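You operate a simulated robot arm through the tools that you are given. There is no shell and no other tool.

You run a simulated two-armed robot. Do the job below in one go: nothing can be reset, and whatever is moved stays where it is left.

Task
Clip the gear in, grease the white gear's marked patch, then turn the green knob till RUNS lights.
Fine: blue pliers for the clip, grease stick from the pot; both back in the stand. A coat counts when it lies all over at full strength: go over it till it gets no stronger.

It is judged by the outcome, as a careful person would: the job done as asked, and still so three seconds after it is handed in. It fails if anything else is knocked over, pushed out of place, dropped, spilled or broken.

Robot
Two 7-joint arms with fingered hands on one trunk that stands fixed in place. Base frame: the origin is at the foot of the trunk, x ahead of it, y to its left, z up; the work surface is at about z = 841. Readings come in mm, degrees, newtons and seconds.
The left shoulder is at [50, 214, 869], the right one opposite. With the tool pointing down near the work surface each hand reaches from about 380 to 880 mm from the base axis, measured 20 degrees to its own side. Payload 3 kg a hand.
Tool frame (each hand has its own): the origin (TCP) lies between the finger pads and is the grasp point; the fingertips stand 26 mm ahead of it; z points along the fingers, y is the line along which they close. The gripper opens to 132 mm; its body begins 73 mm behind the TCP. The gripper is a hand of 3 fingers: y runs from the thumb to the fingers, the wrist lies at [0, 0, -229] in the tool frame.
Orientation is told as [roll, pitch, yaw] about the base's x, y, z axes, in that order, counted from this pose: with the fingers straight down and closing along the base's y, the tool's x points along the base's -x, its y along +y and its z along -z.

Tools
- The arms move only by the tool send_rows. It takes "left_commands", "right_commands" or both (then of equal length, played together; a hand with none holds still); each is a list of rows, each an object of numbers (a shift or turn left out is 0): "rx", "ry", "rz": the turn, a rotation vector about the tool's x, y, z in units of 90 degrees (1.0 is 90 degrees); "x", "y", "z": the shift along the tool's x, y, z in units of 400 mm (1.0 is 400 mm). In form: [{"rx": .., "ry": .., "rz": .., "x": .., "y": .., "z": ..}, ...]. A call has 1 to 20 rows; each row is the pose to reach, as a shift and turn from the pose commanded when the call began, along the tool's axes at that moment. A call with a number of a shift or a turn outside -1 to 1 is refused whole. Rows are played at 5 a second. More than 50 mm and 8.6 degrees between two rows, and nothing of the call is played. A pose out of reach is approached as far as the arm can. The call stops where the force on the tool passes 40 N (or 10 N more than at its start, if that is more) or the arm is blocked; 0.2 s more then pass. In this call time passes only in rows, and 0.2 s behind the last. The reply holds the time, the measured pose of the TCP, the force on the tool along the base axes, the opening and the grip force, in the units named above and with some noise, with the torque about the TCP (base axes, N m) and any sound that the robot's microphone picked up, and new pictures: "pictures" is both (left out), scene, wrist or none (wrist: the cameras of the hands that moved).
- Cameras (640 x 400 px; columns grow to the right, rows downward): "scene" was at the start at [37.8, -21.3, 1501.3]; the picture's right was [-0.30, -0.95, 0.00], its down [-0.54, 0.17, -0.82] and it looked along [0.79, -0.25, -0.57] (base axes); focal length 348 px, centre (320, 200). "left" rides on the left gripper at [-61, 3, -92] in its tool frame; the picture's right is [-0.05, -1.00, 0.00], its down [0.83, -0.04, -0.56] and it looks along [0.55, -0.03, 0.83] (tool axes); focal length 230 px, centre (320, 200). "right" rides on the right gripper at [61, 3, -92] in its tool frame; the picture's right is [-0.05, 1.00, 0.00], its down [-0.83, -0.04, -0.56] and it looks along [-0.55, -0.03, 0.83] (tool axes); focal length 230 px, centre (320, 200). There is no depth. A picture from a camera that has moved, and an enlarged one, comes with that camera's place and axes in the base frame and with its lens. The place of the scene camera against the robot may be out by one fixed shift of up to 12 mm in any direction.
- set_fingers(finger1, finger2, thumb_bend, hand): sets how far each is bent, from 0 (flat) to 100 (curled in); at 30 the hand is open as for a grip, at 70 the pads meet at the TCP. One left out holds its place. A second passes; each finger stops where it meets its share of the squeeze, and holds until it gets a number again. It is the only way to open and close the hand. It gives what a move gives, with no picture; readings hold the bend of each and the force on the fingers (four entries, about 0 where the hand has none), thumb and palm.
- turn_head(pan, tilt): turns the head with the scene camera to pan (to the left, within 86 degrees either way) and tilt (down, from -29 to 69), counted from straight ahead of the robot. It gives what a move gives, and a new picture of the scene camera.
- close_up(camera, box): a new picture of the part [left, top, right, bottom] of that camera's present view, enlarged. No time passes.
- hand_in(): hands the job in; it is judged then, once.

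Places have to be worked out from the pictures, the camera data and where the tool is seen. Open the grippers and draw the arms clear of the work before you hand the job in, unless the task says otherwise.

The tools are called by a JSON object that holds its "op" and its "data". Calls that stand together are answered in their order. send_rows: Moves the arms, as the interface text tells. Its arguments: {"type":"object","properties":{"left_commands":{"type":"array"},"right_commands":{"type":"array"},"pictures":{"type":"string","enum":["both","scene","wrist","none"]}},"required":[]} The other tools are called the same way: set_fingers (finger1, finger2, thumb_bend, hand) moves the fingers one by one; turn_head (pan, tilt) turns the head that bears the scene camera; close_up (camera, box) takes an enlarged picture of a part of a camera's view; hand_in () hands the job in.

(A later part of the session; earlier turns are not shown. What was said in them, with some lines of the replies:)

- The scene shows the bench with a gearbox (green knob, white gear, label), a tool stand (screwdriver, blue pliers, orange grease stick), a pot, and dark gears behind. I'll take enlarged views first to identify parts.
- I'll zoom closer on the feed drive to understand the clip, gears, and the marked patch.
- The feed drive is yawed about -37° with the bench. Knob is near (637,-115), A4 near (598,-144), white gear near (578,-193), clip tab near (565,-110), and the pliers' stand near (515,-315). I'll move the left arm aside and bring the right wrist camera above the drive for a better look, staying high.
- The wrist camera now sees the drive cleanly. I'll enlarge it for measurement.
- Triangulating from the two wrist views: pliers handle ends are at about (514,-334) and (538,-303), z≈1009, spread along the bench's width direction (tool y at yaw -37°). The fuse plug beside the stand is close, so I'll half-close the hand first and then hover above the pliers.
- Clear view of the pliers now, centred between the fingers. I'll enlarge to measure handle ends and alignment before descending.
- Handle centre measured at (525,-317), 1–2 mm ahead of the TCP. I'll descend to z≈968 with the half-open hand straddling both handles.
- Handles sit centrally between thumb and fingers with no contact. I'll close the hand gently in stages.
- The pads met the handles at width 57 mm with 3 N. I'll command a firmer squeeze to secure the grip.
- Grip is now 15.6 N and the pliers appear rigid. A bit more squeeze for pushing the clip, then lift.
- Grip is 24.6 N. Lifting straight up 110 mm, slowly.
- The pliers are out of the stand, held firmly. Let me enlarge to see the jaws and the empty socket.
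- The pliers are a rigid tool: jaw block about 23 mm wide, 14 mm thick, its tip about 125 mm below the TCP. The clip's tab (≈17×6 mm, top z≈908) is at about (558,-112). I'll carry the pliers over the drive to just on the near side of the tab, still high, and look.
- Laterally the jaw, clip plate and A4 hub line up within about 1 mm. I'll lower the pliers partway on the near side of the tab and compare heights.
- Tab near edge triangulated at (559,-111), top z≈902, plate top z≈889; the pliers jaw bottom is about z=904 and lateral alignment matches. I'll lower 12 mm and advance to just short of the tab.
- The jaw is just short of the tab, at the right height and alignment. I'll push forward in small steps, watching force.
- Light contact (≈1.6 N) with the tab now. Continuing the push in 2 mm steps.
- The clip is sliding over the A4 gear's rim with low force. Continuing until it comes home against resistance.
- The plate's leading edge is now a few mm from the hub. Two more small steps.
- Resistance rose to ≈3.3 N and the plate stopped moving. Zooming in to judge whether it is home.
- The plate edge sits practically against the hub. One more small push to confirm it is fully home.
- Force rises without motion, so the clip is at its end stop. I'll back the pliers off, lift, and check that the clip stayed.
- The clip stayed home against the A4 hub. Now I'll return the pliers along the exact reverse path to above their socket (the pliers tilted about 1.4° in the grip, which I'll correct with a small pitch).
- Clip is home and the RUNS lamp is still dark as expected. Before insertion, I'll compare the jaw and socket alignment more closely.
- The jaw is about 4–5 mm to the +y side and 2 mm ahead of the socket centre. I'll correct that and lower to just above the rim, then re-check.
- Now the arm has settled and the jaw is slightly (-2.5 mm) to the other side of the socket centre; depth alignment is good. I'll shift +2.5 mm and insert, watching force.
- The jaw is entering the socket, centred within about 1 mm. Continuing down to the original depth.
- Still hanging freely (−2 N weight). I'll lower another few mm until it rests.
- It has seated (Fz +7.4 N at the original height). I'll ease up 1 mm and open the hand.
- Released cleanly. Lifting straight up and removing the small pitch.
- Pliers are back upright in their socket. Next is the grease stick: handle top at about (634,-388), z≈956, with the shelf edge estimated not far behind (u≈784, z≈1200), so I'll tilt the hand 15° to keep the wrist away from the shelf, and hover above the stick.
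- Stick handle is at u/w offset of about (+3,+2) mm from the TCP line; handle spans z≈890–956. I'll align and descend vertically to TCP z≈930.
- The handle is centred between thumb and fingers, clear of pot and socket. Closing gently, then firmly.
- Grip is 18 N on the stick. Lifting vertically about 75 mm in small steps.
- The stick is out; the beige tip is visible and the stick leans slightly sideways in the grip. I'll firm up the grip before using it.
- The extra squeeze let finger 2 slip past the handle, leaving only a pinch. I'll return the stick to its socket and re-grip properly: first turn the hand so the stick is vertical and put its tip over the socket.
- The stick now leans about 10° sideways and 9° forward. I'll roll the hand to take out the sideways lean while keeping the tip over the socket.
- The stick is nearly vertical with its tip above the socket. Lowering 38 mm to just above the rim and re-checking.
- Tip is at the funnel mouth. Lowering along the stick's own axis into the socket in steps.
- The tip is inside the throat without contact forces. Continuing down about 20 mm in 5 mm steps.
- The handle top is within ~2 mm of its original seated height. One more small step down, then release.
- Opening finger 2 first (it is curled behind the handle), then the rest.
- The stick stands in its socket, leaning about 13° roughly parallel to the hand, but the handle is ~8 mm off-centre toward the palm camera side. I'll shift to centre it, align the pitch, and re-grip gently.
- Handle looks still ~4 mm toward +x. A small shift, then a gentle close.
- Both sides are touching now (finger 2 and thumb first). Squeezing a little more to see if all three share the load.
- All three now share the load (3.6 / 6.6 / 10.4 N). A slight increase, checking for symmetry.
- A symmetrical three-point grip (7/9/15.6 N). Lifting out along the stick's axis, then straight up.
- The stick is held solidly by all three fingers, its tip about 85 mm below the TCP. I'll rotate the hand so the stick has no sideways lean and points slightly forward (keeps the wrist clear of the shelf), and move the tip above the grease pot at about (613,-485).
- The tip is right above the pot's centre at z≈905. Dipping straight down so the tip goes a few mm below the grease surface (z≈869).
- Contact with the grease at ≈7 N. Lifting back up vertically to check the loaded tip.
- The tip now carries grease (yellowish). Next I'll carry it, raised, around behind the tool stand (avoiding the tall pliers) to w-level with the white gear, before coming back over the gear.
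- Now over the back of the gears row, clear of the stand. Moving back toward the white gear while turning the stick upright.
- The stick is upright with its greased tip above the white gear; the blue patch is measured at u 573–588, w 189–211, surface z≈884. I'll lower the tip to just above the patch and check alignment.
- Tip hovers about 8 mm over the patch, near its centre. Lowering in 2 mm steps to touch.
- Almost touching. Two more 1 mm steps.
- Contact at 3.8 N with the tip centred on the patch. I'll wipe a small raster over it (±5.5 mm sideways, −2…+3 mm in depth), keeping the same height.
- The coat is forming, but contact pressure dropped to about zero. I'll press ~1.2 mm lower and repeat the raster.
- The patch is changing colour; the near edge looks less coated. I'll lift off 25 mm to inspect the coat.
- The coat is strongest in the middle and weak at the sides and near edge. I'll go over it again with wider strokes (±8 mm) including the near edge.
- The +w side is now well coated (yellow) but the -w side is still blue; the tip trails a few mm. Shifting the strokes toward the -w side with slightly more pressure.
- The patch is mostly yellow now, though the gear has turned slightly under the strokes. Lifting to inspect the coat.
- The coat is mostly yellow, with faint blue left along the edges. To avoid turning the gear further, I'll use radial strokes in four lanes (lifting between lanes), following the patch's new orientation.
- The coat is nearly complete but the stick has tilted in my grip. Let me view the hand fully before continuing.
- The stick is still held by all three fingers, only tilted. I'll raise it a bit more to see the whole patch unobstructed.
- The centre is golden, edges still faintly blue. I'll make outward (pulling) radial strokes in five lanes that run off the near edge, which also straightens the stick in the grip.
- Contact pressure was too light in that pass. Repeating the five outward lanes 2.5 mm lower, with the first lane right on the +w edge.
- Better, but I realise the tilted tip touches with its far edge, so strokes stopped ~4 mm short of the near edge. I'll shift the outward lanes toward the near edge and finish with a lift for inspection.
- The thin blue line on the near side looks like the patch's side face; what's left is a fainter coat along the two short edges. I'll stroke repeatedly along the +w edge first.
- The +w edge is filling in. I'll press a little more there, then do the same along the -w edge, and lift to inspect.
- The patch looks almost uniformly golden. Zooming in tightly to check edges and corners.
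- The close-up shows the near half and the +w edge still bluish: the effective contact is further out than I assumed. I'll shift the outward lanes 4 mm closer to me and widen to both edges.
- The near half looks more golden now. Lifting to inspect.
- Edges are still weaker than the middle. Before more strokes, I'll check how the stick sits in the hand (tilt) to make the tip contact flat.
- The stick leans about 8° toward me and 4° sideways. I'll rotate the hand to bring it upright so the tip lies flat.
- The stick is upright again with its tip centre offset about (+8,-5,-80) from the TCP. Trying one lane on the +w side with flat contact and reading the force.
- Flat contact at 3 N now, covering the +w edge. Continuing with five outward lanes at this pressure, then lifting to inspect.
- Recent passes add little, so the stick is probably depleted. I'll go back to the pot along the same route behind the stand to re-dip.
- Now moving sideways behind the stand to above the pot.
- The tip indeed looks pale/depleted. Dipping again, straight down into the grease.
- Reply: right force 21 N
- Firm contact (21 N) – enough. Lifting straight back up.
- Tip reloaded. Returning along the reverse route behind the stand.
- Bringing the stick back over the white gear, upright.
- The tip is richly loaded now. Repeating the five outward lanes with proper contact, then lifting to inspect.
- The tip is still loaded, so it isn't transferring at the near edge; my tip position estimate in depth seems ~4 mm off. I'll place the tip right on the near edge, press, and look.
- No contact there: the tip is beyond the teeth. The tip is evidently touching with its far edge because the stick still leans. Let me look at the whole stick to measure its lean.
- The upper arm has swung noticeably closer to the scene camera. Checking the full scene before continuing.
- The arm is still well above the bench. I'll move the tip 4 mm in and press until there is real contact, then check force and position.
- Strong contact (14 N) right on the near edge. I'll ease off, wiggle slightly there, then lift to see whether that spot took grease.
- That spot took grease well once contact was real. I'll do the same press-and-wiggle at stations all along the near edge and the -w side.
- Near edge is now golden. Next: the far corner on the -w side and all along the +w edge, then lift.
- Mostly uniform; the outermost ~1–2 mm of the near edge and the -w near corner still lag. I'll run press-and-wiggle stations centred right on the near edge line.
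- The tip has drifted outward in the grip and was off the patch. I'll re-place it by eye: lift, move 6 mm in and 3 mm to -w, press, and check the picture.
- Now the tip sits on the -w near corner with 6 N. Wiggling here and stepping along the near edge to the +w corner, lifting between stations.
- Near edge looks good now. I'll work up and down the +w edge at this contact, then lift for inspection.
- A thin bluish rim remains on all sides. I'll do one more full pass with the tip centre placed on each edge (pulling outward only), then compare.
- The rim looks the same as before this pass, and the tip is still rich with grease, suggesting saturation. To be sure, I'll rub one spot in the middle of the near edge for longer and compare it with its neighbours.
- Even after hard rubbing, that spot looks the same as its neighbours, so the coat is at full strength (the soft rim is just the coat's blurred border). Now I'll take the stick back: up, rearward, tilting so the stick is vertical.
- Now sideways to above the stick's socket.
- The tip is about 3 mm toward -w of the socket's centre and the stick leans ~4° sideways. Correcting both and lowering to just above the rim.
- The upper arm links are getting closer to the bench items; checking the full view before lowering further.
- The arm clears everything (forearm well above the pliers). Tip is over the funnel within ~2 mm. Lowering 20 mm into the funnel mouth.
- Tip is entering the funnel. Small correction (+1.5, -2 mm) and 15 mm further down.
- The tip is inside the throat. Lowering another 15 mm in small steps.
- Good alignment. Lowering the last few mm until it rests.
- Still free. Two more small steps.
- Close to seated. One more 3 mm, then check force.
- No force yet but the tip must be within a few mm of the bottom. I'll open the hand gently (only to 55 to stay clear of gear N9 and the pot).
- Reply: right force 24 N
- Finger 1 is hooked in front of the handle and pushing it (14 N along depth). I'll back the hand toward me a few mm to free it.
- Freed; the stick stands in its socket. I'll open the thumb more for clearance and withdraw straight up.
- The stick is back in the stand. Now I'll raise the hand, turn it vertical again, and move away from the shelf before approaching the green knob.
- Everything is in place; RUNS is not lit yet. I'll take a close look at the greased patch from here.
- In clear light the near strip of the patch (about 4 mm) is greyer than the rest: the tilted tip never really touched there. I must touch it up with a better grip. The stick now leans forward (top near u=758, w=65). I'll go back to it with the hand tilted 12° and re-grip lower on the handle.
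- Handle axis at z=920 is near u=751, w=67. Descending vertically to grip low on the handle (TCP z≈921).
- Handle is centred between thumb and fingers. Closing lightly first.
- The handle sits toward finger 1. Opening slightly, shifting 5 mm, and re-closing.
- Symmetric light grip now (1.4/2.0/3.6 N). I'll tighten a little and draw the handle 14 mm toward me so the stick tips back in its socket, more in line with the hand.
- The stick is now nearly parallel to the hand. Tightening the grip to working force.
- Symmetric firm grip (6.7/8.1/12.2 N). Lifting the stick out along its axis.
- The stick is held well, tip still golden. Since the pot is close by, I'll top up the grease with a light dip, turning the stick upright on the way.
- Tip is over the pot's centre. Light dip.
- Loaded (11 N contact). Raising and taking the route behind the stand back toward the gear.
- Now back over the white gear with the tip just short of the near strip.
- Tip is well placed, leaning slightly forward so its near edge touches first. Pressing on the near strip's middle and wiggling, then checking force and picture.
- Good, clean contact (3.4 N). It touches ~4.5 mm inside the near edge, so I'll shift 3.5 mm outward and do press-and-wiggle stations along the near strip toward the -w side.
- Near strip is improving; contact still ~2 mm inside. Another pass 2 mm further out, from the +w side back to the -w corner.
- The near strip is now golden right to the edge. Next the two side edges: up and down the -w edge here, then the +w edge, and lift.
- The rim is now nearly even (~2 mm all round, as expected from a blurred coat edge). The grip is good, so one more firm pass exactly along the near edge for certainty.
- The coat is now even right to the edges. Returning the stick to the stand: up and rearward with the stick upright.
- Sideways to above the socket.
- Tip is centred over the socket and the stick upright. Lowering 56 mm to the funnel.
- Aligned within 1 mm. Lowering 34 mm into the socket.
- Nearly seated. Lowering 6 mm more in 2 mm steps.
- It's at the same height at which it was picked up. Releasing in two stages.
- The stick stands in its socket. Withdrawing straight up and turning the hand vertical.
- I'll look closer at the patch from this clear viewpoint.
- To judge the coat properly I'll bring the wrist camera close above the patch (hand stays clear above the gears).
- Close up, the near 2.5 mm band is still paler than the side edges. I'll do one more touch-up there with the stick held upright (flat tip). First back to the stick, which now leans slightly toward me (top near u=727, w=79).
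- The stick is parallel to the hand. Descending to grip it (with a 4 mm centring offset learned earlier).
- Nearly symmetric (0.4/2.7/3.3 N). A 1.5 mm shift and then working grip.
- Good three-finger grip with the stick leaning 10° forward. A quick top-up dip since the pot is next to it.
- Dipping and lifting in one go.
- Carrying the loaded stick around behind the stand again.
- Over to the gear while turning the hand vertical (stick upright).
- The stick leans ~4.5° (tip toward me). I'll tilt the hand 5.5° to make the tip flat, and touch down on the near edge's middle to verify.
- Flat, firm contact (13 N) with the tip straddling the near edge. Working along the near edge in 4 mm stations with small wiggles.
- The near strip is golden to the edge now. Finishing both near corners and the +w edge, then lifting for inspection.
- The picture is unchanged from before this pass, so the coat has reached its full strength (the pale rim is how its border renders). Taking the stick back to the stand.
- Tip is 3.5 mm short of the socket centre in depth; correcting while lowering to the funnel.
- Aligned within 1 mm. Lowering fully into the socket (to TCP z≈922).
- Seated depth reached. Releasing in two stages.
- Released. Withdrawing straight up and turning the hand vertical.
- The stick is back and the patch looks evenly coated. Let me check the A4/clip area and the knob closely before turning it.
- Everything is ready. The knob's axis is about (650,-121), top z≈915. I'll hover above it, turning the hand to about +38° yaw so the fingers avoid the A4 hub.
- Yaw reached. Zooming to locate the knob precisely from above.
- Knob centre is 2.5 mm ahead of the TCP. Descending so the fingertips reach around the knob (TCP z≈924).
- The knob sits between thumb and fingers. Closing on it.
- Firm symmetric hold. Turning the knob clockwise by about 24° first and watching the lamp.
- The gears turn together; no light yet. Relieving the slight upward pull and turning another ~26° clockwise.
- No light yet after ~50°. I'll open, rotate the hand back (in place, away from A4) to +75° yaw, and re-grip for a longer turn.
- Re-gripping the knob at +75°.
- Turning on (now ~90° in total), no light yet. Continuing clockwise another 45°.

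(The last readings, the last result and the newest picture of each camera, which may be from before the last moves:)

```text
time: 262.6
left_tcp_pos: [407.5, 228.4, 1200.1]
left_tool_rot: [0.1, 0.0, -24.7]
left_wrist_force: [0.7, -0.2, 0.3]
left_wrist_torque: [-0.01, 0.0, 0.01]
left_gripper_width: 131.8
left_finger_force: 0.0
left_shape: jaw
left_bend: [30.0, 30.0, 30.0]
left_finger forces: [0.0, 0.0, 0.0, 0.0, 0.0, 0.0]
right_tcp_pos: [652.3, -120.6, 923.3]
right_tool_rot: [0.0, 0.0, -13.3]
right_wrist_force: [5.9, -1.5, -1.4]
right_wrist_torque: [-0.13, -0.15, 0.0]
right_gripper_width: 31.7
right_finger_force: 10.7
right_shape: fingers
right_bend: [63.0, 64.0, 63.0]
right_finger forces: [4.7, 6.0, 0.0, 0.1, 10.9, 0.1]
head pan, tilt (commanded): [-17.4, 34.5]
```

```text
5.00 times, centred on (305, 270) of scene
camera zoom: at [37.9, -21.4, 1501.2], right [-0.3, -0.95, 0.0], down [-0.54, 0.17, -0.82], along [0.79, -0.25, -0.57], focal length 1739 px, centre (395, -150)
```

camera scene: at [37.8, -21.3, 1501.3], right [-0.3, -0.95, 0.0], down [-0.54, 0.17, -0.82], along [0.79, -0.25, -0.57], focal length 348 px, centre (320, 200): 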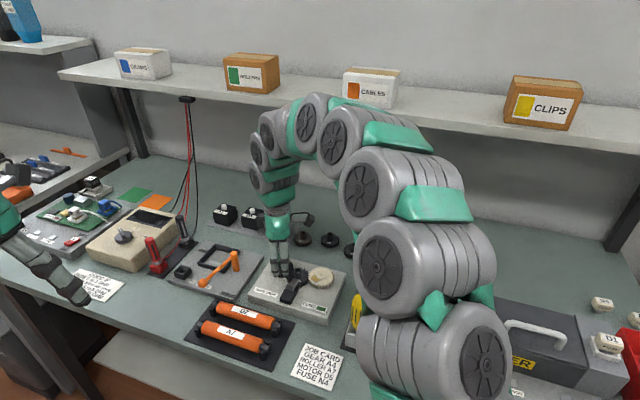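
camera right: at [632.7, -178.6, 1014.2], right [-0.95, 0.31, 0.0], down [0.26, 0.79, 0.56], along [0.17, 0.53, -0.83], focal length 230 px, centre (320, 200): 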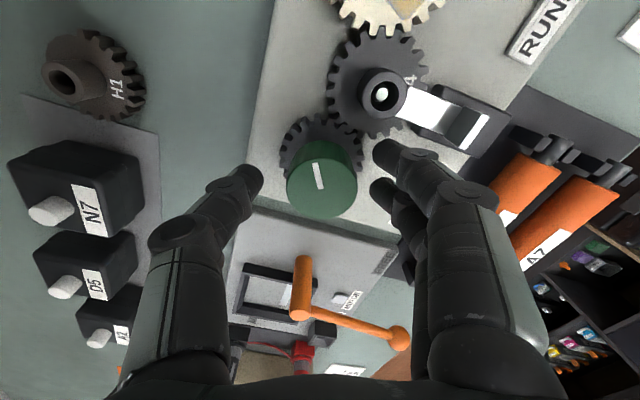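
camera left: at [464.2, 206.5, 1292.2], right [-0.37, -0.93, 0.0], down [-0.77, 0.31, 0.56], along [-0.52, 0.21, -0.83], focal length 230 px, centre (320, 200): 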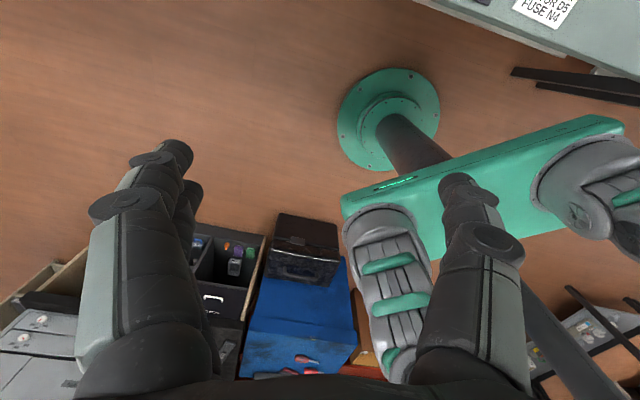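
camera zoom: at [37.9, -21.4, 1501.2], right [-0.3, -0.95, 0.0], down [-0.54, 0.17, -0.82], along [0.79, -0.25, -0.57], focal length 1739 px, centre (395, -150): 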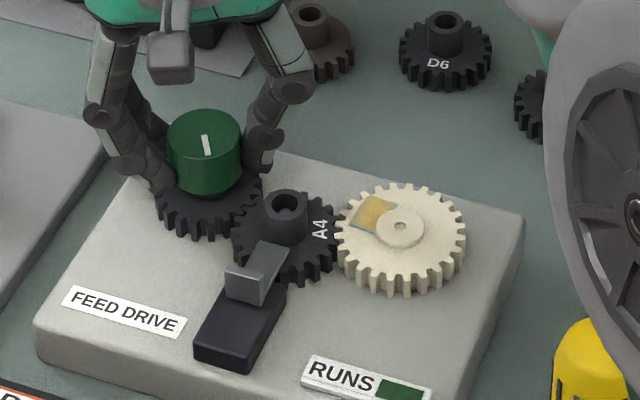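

About 137° so far; still dark. Another re-grip and turn.

{"op": "set_fingers", "data": {"hand": "right", "finger1": 52, "finger2": 52, "thumb_bend": 50}}

{"op": "send_rows", "data": {"right_commands": [{"rz": -0.09}, {"rz": -0.18}, {"rz": -0.27}, {"rz": -0.36}, {"rz": -0.45}, {"rz": -0.54}, {"rz": -0.63}, {"rz": -0.72}, {"rz": -0.81}, {"rz": -0.9}, {"rz": -0.98}, {"rz": -0.98}], "pictures": "none"}}

{"op": "set_fingers", "data": {"hand": "right", "finger1": 70, "finger2": 70, "thumb_bend": 67}}

{"op": "send_rows", "data": {"right_commands": [{"z": 0.001, "rz": 0.06}, {"z": 0.002, "rz": 0.14}, {"z": 0.002, "rz": 0.22}, {"z": 0.002, "rz": 0.3}, {"z": 0.002, "rz": 0.38}, {"z": 0.002, "rz": 0.46}, {"z": 0.002, "rz": 0.54}], "pictures": "none"}}

{"op": "close_up", "data": {"camera": "scene", "box": [260, 230, 350, 310]}}

```text
time: 263.6
left_tcp_pos: [406.8, 228.8, 1199.6]
left_tool_rot: [0.0, 0.1, -24.7]
left_wrist_force: [0.8, 0.7, -0.3]
left_wrist_torque: [0.0, 0.02, 0.01]
left_gripper_width: 132.0
left_finger_force: 0.1
left_shape: jaw
left_bend: [30.0, 30.0, 30.0]
left_finger forces: [0.0, 0.0, 0.1, 0.0, 0.0, 0.0]
right_tcp_pos: [652.0, -119.5, 922.8]
right_tool_rot: [0.0, -0.1, -13.4]
right_wrist_force: [0.1, 0.1, -0.6]
right_wrist_torque: [-0.01, 0.01, -0.01]
right_gripper_width: 63.5
right_finger_force: 0.1
right_shape: fingers
right_bend: [52.0, 52.0, 50.0]
right_finger forces: [0.1, 0.0, 0.1, 0.1, 0.0, 0.1]
head pan, tilt (commanded): [-17.4, 34.5]
```

```text
time: 266.2
left_tcp_pos: [407.6, 229.2, 1200.6]
left_tool_rot: [-0.1, 0.0, -24.7]
left_wrist_force: [0.1, 0.1, -0.1]
left_wrist_torque: [0.01, 0.03, 0.01]
left_gripper_width: 132.1
left_finger_force: 0.2
left_shape: jaw
left_bend: [30.0, 30.0, 30.0]
left_finger forces: [0.0, 0.0, 0.0, 0.0, 0.0, 0.0]
right_tcp_pos: [651.5, -121.1, 922.6]
right_tool_rot: [-0.1, 0.1, 75.0]
right_wrist_force: [-0.4, -0.2, 0.3]
right_wrist_torque: [-0.02, 0.04, 0.02]
right_gripper_width: 64.0
right_finger_force: 0.1
right_shape: fingers
right_bend: [52.0, 52.0, 50.0]
right_finger forces: [0.1, 0.1, 0.1, 0.0, 0.0, 0.0]
head pan, tilt (commanded): [-17.4, 34.5]
```

```text
time: 267.2
left_tcp_pos: [406.7, 230.1, 1200.7]
left_tool_rot: [0.0, 0.0, -24.8]
left_wrist_force: [0.0, 0.0, 1.1]
left_wrist_torque: [-0.01, 0.01, 0.02]
left_gripper_width: 131.6
left_finger_force: 0.0
left_shape: jaw
left_bend: [30.0, 30.0, 30.0]
left_finger forces: [0.1, 0.0, 0.0, 0.0, 0.0, 0.0]
right_tcp_pos: [651.5, -121.9, 922.5]
right_tool_rot: [0.0, 0.0, 74.9]
right_wrist_force: [-6.5, 1.5, -4.3]
right_wrist_torque: [0.04, 0.09, -0.04]
right_gripper_width: 32.5
right_finger_force: 10.6
right_shape: fingers
right_bend: [61.0, 62.0, 63.0]
right_finger forces: [7.5, 6.4, 0.0, 0.0, 7.3, 0.0]
head pan, tilt (commanded): [-17.4, 34.5]
```

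```text
time: 268.8
left_tcp_pos: [407.3, 230.2, 1200.0]
left_tool_rot: [0.0, 0.1, -24.7]
left_wrist_force: [-0.7, 0.4, 0.4]
left_wrist_torque: [-0.02, -0.01, -0.01]
left_gripper_width: 131.9
left_finger_force: 0.1
left_shape: jaw
left_bend: [30.0, 30.0, 30.0]
left_finger forces: [0.1, 0.1, 0.0, 0.0, 0.0, 0.0]
right_tcp_pos: [652.7, -121.6, 921.2]
right_tool_rot: [0.0, 0.0, 26.2]
right_wrist_force: [-3.3, -0.7, 2.1]
right_wrist_torque: [-0.06, 0.06, 0.05]
right_gripper_width: 32.5
right_finger_force: 11.0
right_shape: fingers
right_bend: [62.0, 63.0, 63.0]
right_finger forces: [7.0, 4.5, 0.1, 0.0, 9.9, 0.0]
head pan, tilt (commanded): [-17.4, 34.5]
```

```text
5.00 times, centred on (305, 270) of scene
camera zoom: at [37.7, -21.3, 1501.3], right [-0.3, -0.95, 0.0], down [-0.54, 0.17, -0.82], along [0.79, -0.25, -0.57], focal length 1739 px, centre (395, -150)
```

zoom: 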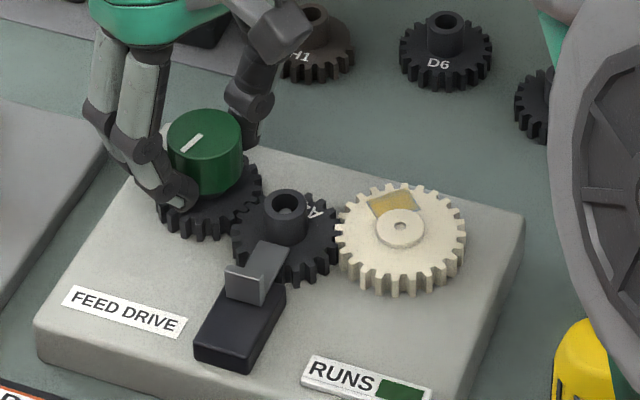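

~185° turned, still dark. Continuing.

{"op": "send_rows", "data": {"right_commands": [{"rz": 0.08}, {"rz": 0.16}, {"rz": 0.24}, {"rz": 0.32}, {"rz": 0.4}, {"rz": 0.44}], "pictures": "none"}}

{"op": "close_up", "data": {"camera": "scene", "box": [260, 230, 350, 310]}}

{"op": "set_fingers", "data": {"hand": "right", "finger1": 52, "finger2": 52, "thumb_bend": 50}}

{"op": "send_rows", "data": {"right_commands": [{"rz": -0.09}, {"rz": -0.18}, {"rz": -0.27}, {"rz": -0.36}, {"rz": -0.45}, {"rz": -0.54}, {"rz": -0.63}, {"rz": -0.72}, {"rz": -0.81}, {"rz": -0.9}, {"rz": -0.98}, {"rz": -0.98}], "pictures": "none"}}

{"op": "set_fingers", "data": {"hand": "right", "finger1": 70, "finger2": 70, "thumb_bend": 67}}

{"op": "send_rows", "data": {"right_commands": [{"z": 0.001, "rz": 0.06}, {"z": 0.002, "rz": 0.14}, {"z": 0.002, "rz": 0.22}, {"z": 0.002, "rz": 0.3}, {"z": 0.002, "rz": 0.38}, {"z": 0.002, "rz": 0.46}, {"z": 0.002, "rz": 0.54}], "pictures": "none"}}

{"op": "close_up", "data": {"camera": "scene", "box": [260, 230, 350, 310]}}

```text
time: 270.2
left_tcp_pos: [405.9, 228.5, 1199.7]
left_tool_rot: [-0.1, -0.1, -24.7]
left_wrist_force: [0.0, 0.6, 0.1]
left_wrist_torque: [0.01, 0.02, -0.01]
left_gripper_width: 131.9
left_finger_force: 0.0
left_shape: jaw
left_bend: [30.0, 30.0, 30.0]
left_finger forces: [0.0, 0.0, 0.1, 0.1, 0.0, 0.0]
right_tcp_pos: [651.9, -120.0, 921.0]
right_tool_rot: [0.0, -0.1, -13.3]
right_wrist_force: [6.0, -2.4, 3.1]
right_wrist_torque: [-0.15, -0.15, 0.01]
right_gripper_width: 32.2
right_finger_force: 10.9
right_shape: fingers
right_bend: [63.0, 64.0, 63.0]
right_finger forces: [5.2, 6.3, 0.0, 0.0, 11.2, 0.0]
head pan, tilt (commanded): [-17.4, 34.5]
```

```text
5.00 times, centred on (305, 270) of scene
camera zoom: at [37.8, -21.4, 1501.3], right [-0.3, -0.95, 0.0], down [-0.54, 0.17, -0.82], along [0.79, -0.25, -0.57], focal length 1739 px, centre (395, -150)
```

zoom: 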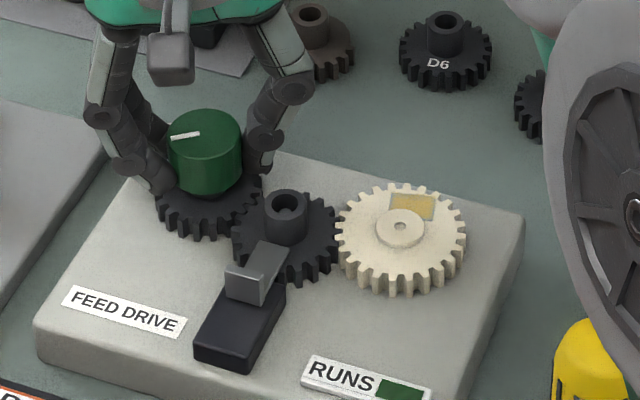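

```text
time: 271.2
left_tcp_pos: [406.0, 229.5, 1200.3]
left_tool_rot: [0.0, 0.0, -24.8]
left_wrist_force: [-0.9, 0.4, -0.1]
left_wrist_torque: [0.0, 0.0, 0.01]
left_gripper_width: 131.8
left_finger_force: 0.2
left_shape: jaw
left_bend: [30.0, 30.0, 30.0]
left_finger forces: [0.0, 0.0, 0.0, 0.0, 0.0, 0.0]
right_tcp_pos: [652.8, -120.4, 922.1]
right_tool_rot: [0.0, -0.1, -13.2]
right_wrist_force: [-0.3, -0.3, 0.7]
right_wrist_torque: [-0.02, 0.01, -0.03]
right_gripper_width: 64.0
right_finger_force: 0.1
right_shape: fingers
right_bend: [52.0, 52.0, 50.0]
right_finger forces: [0.1, 0.0, 0.0, 0.0, 0.0, 0.0]
head pan, tilt (commanded): [-17.4, 34.5]
```

```text
time: 273.8
left_tcp_pos: [407.4, 228.9, 1199.7]
left_tool_rot: [0.1, 0.0, -24.8]
left_wrist_force: [0.3, 0.5, 0.6]
left_wrist_torque: [0.04, -0.01, -0.01]
left_gripper_width: 131.8
left_finger_force: 0.0
left_shape: jaw
left_bend: [30.0, 30.0, 30.0]
left_finger forces: [0.0, 0.1, 0.1, 0.1, 0.0, 0.0]
right_tcp_pos: [652.6, -120.0, 921.1]
right_tool_rot: [-0.1, 0.0, 75.0]
right_wrist_force: [-0.1, 0.8, -0.5]
right_wrist_torque: [0.01, 0.0, -0.04]
right_gripper_width: 63.8
right_finger_force: 0.1
right_shape: fingers
right_bend: [52.0, 52.0, 50.0]
right_finger forces: [0.0, 0.0, 0.1, 0.0, 0.0, 0.0]
head pan, tilt (commanded): [-17.4, 34.5]
```

```text
time: 274.8
left_tcp_pos: [406.8, 228.9, 1200.0]
left_tool_rot: [0.0, 0.0, -24.7]
left_wrist_force: [0.7, -1.3, 0.8]
left_wrist_torque: [-0.04, 0.02, 0.01]
left_gripper_width: 131.7
left_finger_force: 0.1
left_shape: jaw
left_bend: [30.0, 30.0, 30.0]
left_finger forces: [0.1, 0.1, 0.1, 0.1, 0.0, 0.1]
right_tcp_pos: [652.6, -120.4, 921.4]
right_tool_rot: [-0.1, 0.0, 74.9]
right_wrist_force: [-5.9, 1.4, -3.7]
right_wrist_torque: [0.04, 0.12, -0.01]
right_gripper_width: 32.4
right_finger_force: 10.2
right_shape: fingers
right_bend: [61.0, 63.0, 63.0]
right_finger forces: [7.5, 6.0, 0.1, 0.0, 7.3, 0.0]
head pan, tilt (commanded): [-17.4, 34.5]
```

```text
time: 276.4
left_tcp_pos: [405.3, 230.2, 1199.7]
left_tool_rot: [0.0, -0.1, -24.7]
left_wrist_force: [0.1, 0.1, -0.5]
left_wrist_torque: [0.01, 0.03, 0.02]
left_gripper_width: 131.8
left_finger_force: 0.1
left_shape: jaw
left_bend: [30.0, 30.0, 30.0]
left_finger forces: [0.0, 0.0, 0.0, 0.0, 0.0, 0.0]
right_tcp_pos: [652.0, -120.2, 920.7]
right_tool_rot: [0.0, -0.2, 26.2]
right_wrist_force: [-1.5, 0.8, 4.7]
right_wrist_torque: [-0.03, 0.04, 0.03]
right_gripper_width: 31.9
right_finger_force: 11.0
right_shape: fingers
right_bend: [63.0, 64.0, 64.0]
right_finger forces: [6.9, 4.8, 0.1, 0.0, 10.0, 0.1]
head pan, tilt (commanded): [-17.4, 34.5]
```

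```text
5.00 times, centred on (305, 270) of scene
camera zoom: at [37.7, -21.3, 1501.3], right [-0.3, -0.95, 0.0], down [-0.54, 0.17, -0.82], along [0.79, -0.25, -0.57], focal length 1739 px, centre (395, -150)
```

zoom: 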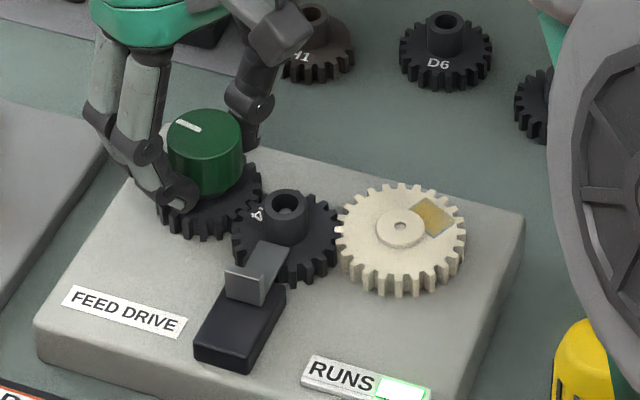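

RUNS is lit bright green. Releasing the knob carefully and lifting straight up.

{"op": "set_fingers", "data": {"hand": "right", "finger1": 50, "finger2": 50, "thumb_bend": 48}}

{"op": "send_rows", "data": {"right_commands": [{"z": -0.05}, {"z": -0.12}, {"z": -0.22}, {"z": -0.34}, {"z": -0.46}, {"z": -0.46}]}}

{"op": "close_up", "data": {"camera": "scene", "box": [250, 220, 350, 310]}}

```text
time: 277.4
left_tcp_pos: [406.1, 228.6, 1200.4]
left_tool_rot: [-0.1, 0.1, -24.7]
left_wrist_force: [0.2, 0.9, 0.5]
left_wrist_torque: [0.02, -0.01, -0.03]
left_gripper_width: 131.7
left_finger_force: 0.1
left_shape: jaw
left_bend: [30.0, 30.0, 30.0]
left_finger forces: [0.0, 0.1, 0.0, 0.0, 0.1, 0.1]
right_tcp_pos: [652.9, -121.5, 919.6]
right_tool_rot: [0.1, -0.1, 26.3]
right_wrist_force: [0.6, -0.4, 0.4]
right_wrist_torque: [0.01, 0.02, 0.04]
right_gripper_width: 70.4
right_finger_force: 0.0
right_shape: fingers
right_bend: [50.0, 50.0, 48.0]
right_finger forces: [0.1, 0.1, 0.0, 0.0, 0.0, 0.0]
head pan, tilt (commanded): [-17.4, 34.5]
```

```text
time: 278.8
left_tcp_pos: [406.5, 230.7, 1200.7]
left_tool_rot: [0.1, 0.0, -24.7]
left_wrist_force: [0.5, 0.2, 0.2]
left_wrist_torque: [-0.02, 0.0, 0.0]
left_gripper_width: 132.0
left_finger_force: 0.0
left_shape: jaw
left_bend: [30.0, 30.0, 30.0]
left_finger forces: [0.0, 0.0, 0.0, 0.1, 0.0, 0.0]
right_tcp_pos: [652.1, -120.5, 1102.8]
right_tool_rot: [0.0, 0.0, 26.3]
right_wrist_force: [0.1, 0.2, 0.0]
right_wrist_torque: [0.01, 0.02, 0.01]
right_gripper_width: 70.5
right_finger_force: 0.0
right_shape: fingers
right_bend: [50.0, 50.0, 48.0]
right_finger forces: [0.1, 0.0, 0.0, 0.0, 0.0, 0.0]
head pan, tilt (commanded): [-17.4, 34.5]
camera scene: at [37.8, -21.3, 1501.3], right [-0.3, -0.95, 0.0], down [-0.54, 0.17, -0.82], along [0.79, -0.25, -0.57], focal length 348 px, centre (320, 200)
camera right: at [594.4, -144.2, 1194.2], right [-0.4, 0.92, 0.0], down [0.76, 0.33, 0.56], along [0.51, 0.22, -0.83], focal length 230 px, centre (320, 200)
```

scene: 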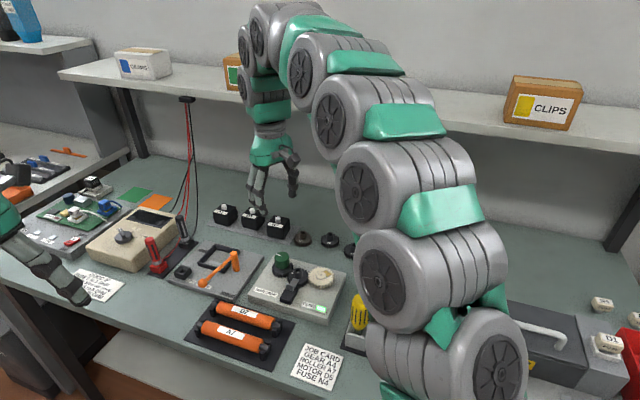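
right: 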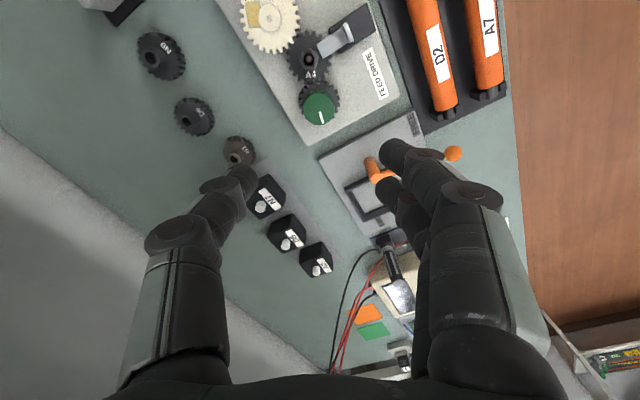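

```text
4.44 times, centred on (300, 265) of scene
camera zoom: at [37.8, -21.3, 1501.3], right [-0.3, -0.95, 0.0], down [-0.54, 0.17, -0.82], along [0.79, -0.25, -0.57], focal length 1545 px, centre (409, -89)
```

zoom: 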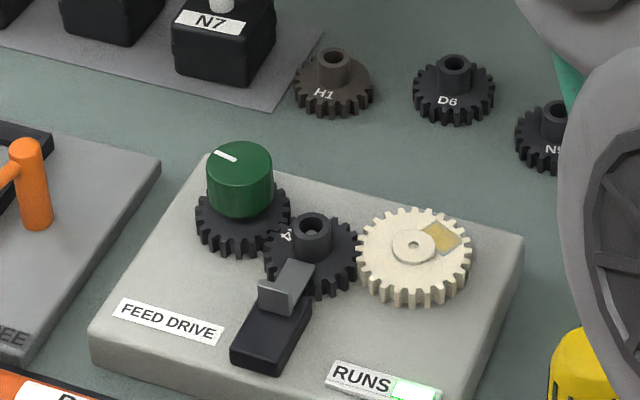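

RUNS stays lit with the hand away. Now drawing the right arm clear, back toward its starting place, high above the bench.

{"op": "send_rows", "data": {"right_commands": [{"x": 0.0818, "y": -0.0249, "z": -0.0188, "rz": 0.0473}, {"x": 0.1636, "y": -0.0498, "z": -0.0375, "rz": 0.0945}, {"x": 0.2454, "y": -0.0746, "z": -0.0563, "rz": 0.1418}, {"x": 0.3272, "y": -0.0995, "z": -0.075, "rz": 0.189}, {"x": 0.409, "y": -0.1244, "z": -0.0938, "rz": 0.2363}, {"x": 0.4908, "y": -0.1493, "z": -0.1125, "rz": 0.2835}, {"x": 0.5725, "y": -0.1741, "z": -0.1313, "rz": 0.3308}, {"x": 0.6543, "y": -0.199, "z": -0.15, "rz": 0.378}, {"x": 0.7361, "y": -0.2239, "z": -0.1688, "rz": 0.4253}, {"x": 0.8179, "y": -0.2488, "z": -0.1875, "rz": 0.4725}, {"x": 0.8997, "y": -0.2736, "z": -0.2063, "rz": 0.5198}, {"x": 0.9815, "y": -0.2985, "z": -0.225, "rz": 0.567}, {"x": 0.9815, "y": -0.2985, "z": -0.225, "rz": 0.567}]}}

{"op": "set_fingers", "data": {"hand": "right", "finger1": 30, "finger2": 30, "thumb_bend": 30}}

{"op": "close_up", "data": {"camera": "scene", "box": [230, 200, 450, 330]}}

{"op": "close_up", "data": {"camera": "scene", "box": [265, 240, 345, 310]}}

```text
time: 281.6
left_tcp_pos: [406.9, 229.3, 1199.9]
left_tool_rot: [0.0, -0.1, -24.8]
left_wrist_force: [-0.4, 0.3, 0.7]
left_wrist_torque: [0.02, -0.01, 0.0]
left_gripper_width: 132.1
left_finger_force: 0.2
left_shape: jaw
left_bend: [30.0, 30.0, 30.0]
left_finger forces: [0.1, 0.0, 0.0, 0.1, 0.0, 0.1]
right_tcp_pos: [352.2, -401.9, 1195.4]
right_tool_rot: [0.0, 0.0, -24.8]
right_wrist_force: [0.5, 1.0, 0.0]
right_wrist_torque: [-0.02, -0.01, 0.0]
right_gripper_width: 70.5
right_finger_force: 0.0
right_shape: fingers
right_bend: [50.0, 50.0, 48.0]
right_finger forces: [0.0, 0.0, 0.2, 0.0, 0.0, 0.0]
head pan, tilt (commanded): [-17.4, 34.5]
camera scene: at [37.8, -21.3, 1501.3], right [-0.3, -0.95, 0.0], down [-0.54, 0.17, -0.82], along [0.79, -0.25, -0.57], focal length 348 px, centre (320, 200)
camera right: at [297.7, -371.0, 1286.7], right [0.47, 0.89, 0.0], down [0.74, -0.39, 0.56], along [0.49, -0.26, -0.83], focal length 230 px, centre (320, 200)
```

scene: 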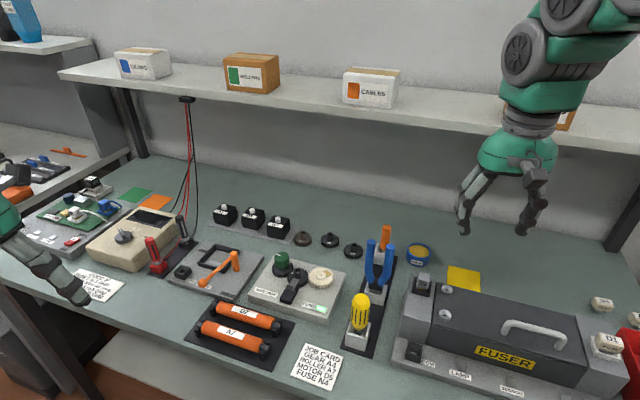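
right: 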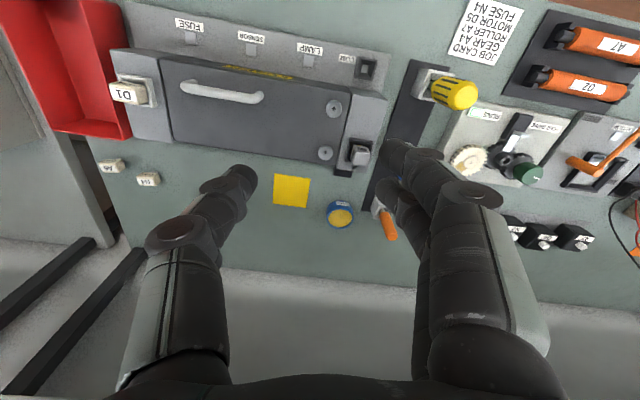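

```text
time: 282.6
left_tcp_pos: [407.5, 228.8, 1199.2]
left_tool_rot: [0.0, -0.1, -24.7]
left_wrist_force: [-0.9, -0.1, -0.8]
left_wrist_torque: [0.0, 0.0, -0.02]
left_gripper_width: 132.0
left_finger_force: 0.1
left_shape: jaw
left_bend: [30.0, 30.0, 30.0]
left_finger forces: [0.1, 0.0, 0.1, 0.0, 0.0, 0.0]
right_tcp_pos: [351.7, -400.2, 1195.3]
right_tool_rot: [0.0, 0.0, -24.7]
right_wrist_force: [0.1, 0.0, 0.3]
right_wrist_torque: [0.02, -0.03, 0.0]
right_gripper_width: 134.0
right_finger_force: 0.1
right_shape: fingers
right_bend: [30.0, 30.0, 30.0]
right_finger forces: [0.0, 0.0, 0.1, 0.1, 0.0, 0.0]
head pan, tilt (commanded): [-17.4, 34.5]
```

```text
2.91 times, centred on (340, 265) of scene
camera zoom: at [37.8, -21.3, 1501.3], right [-0.3, -0.95, 0.0], down [-0.54, 0.17, -0.82], along [0.79, -0.25, -0.57], focal length 1012 px, centre (262, 11)
```

zoom: 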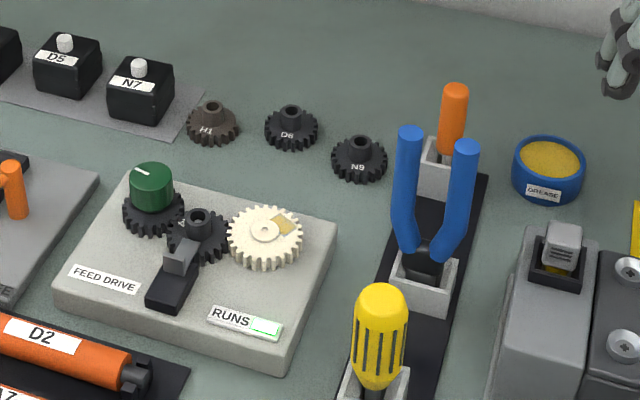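

```text
5.71 times, centred on (305, 275) of scene
camera zoom: at [37.8, -21.3, 1501.3], right [-0.3, -0.95, 0.0], down [-0.54, 0.17, -0.82], along [0.79, -0.25, -0.57], focal length 1987 px, centre (406, -229)
```

zoom: 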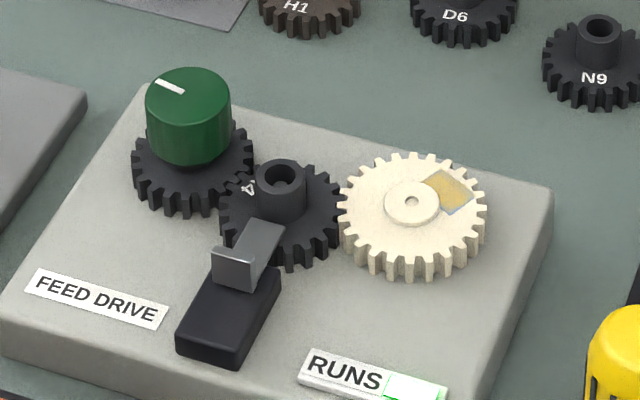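

Everything is in order. The clip is home on A4, the patch is coated and RUNS is lit. Pliers and grease stick are back in the stand, nothing else has moved, and both hands are open and clear. Handing in.

{"op": "hand_in", "data": {}}

```text
The job is handed in.
```

The job is handed in, and RUNS was lit when I did. It stayed lit after I let go of the knob and moved the hand away.

- **Clip:** I pushed it onto gear A4 with the blue pliers until it reached its stop. It stayed in place when I backed off.
- **Grease:** I coated the marked patch on the white gear until further passes made no visible difference. This took several reloads from the pot. The coat is golden all over, but a pale rim 1–2.5 mm wide remains along the edges, widest on the side nearest the robot. It didn't change even under hard rubbing, so I took it to be how the coat's edge looks in the pictures. If the coat fails, that rim is the likely reason.
- **Knob:** RUNS lit after about 275° clockwise, done in several grips.
- **Tools:** The pliers and grease stick are back in the stand. The stick leans slightly in its socket.
- **Everything else:** I saw nothing knocked over or moved. The white gear turned about 18° during the greasing, before I turned the knob. The stick also slipped in the hand a few times, and I put it back in its socket to re-grip it.
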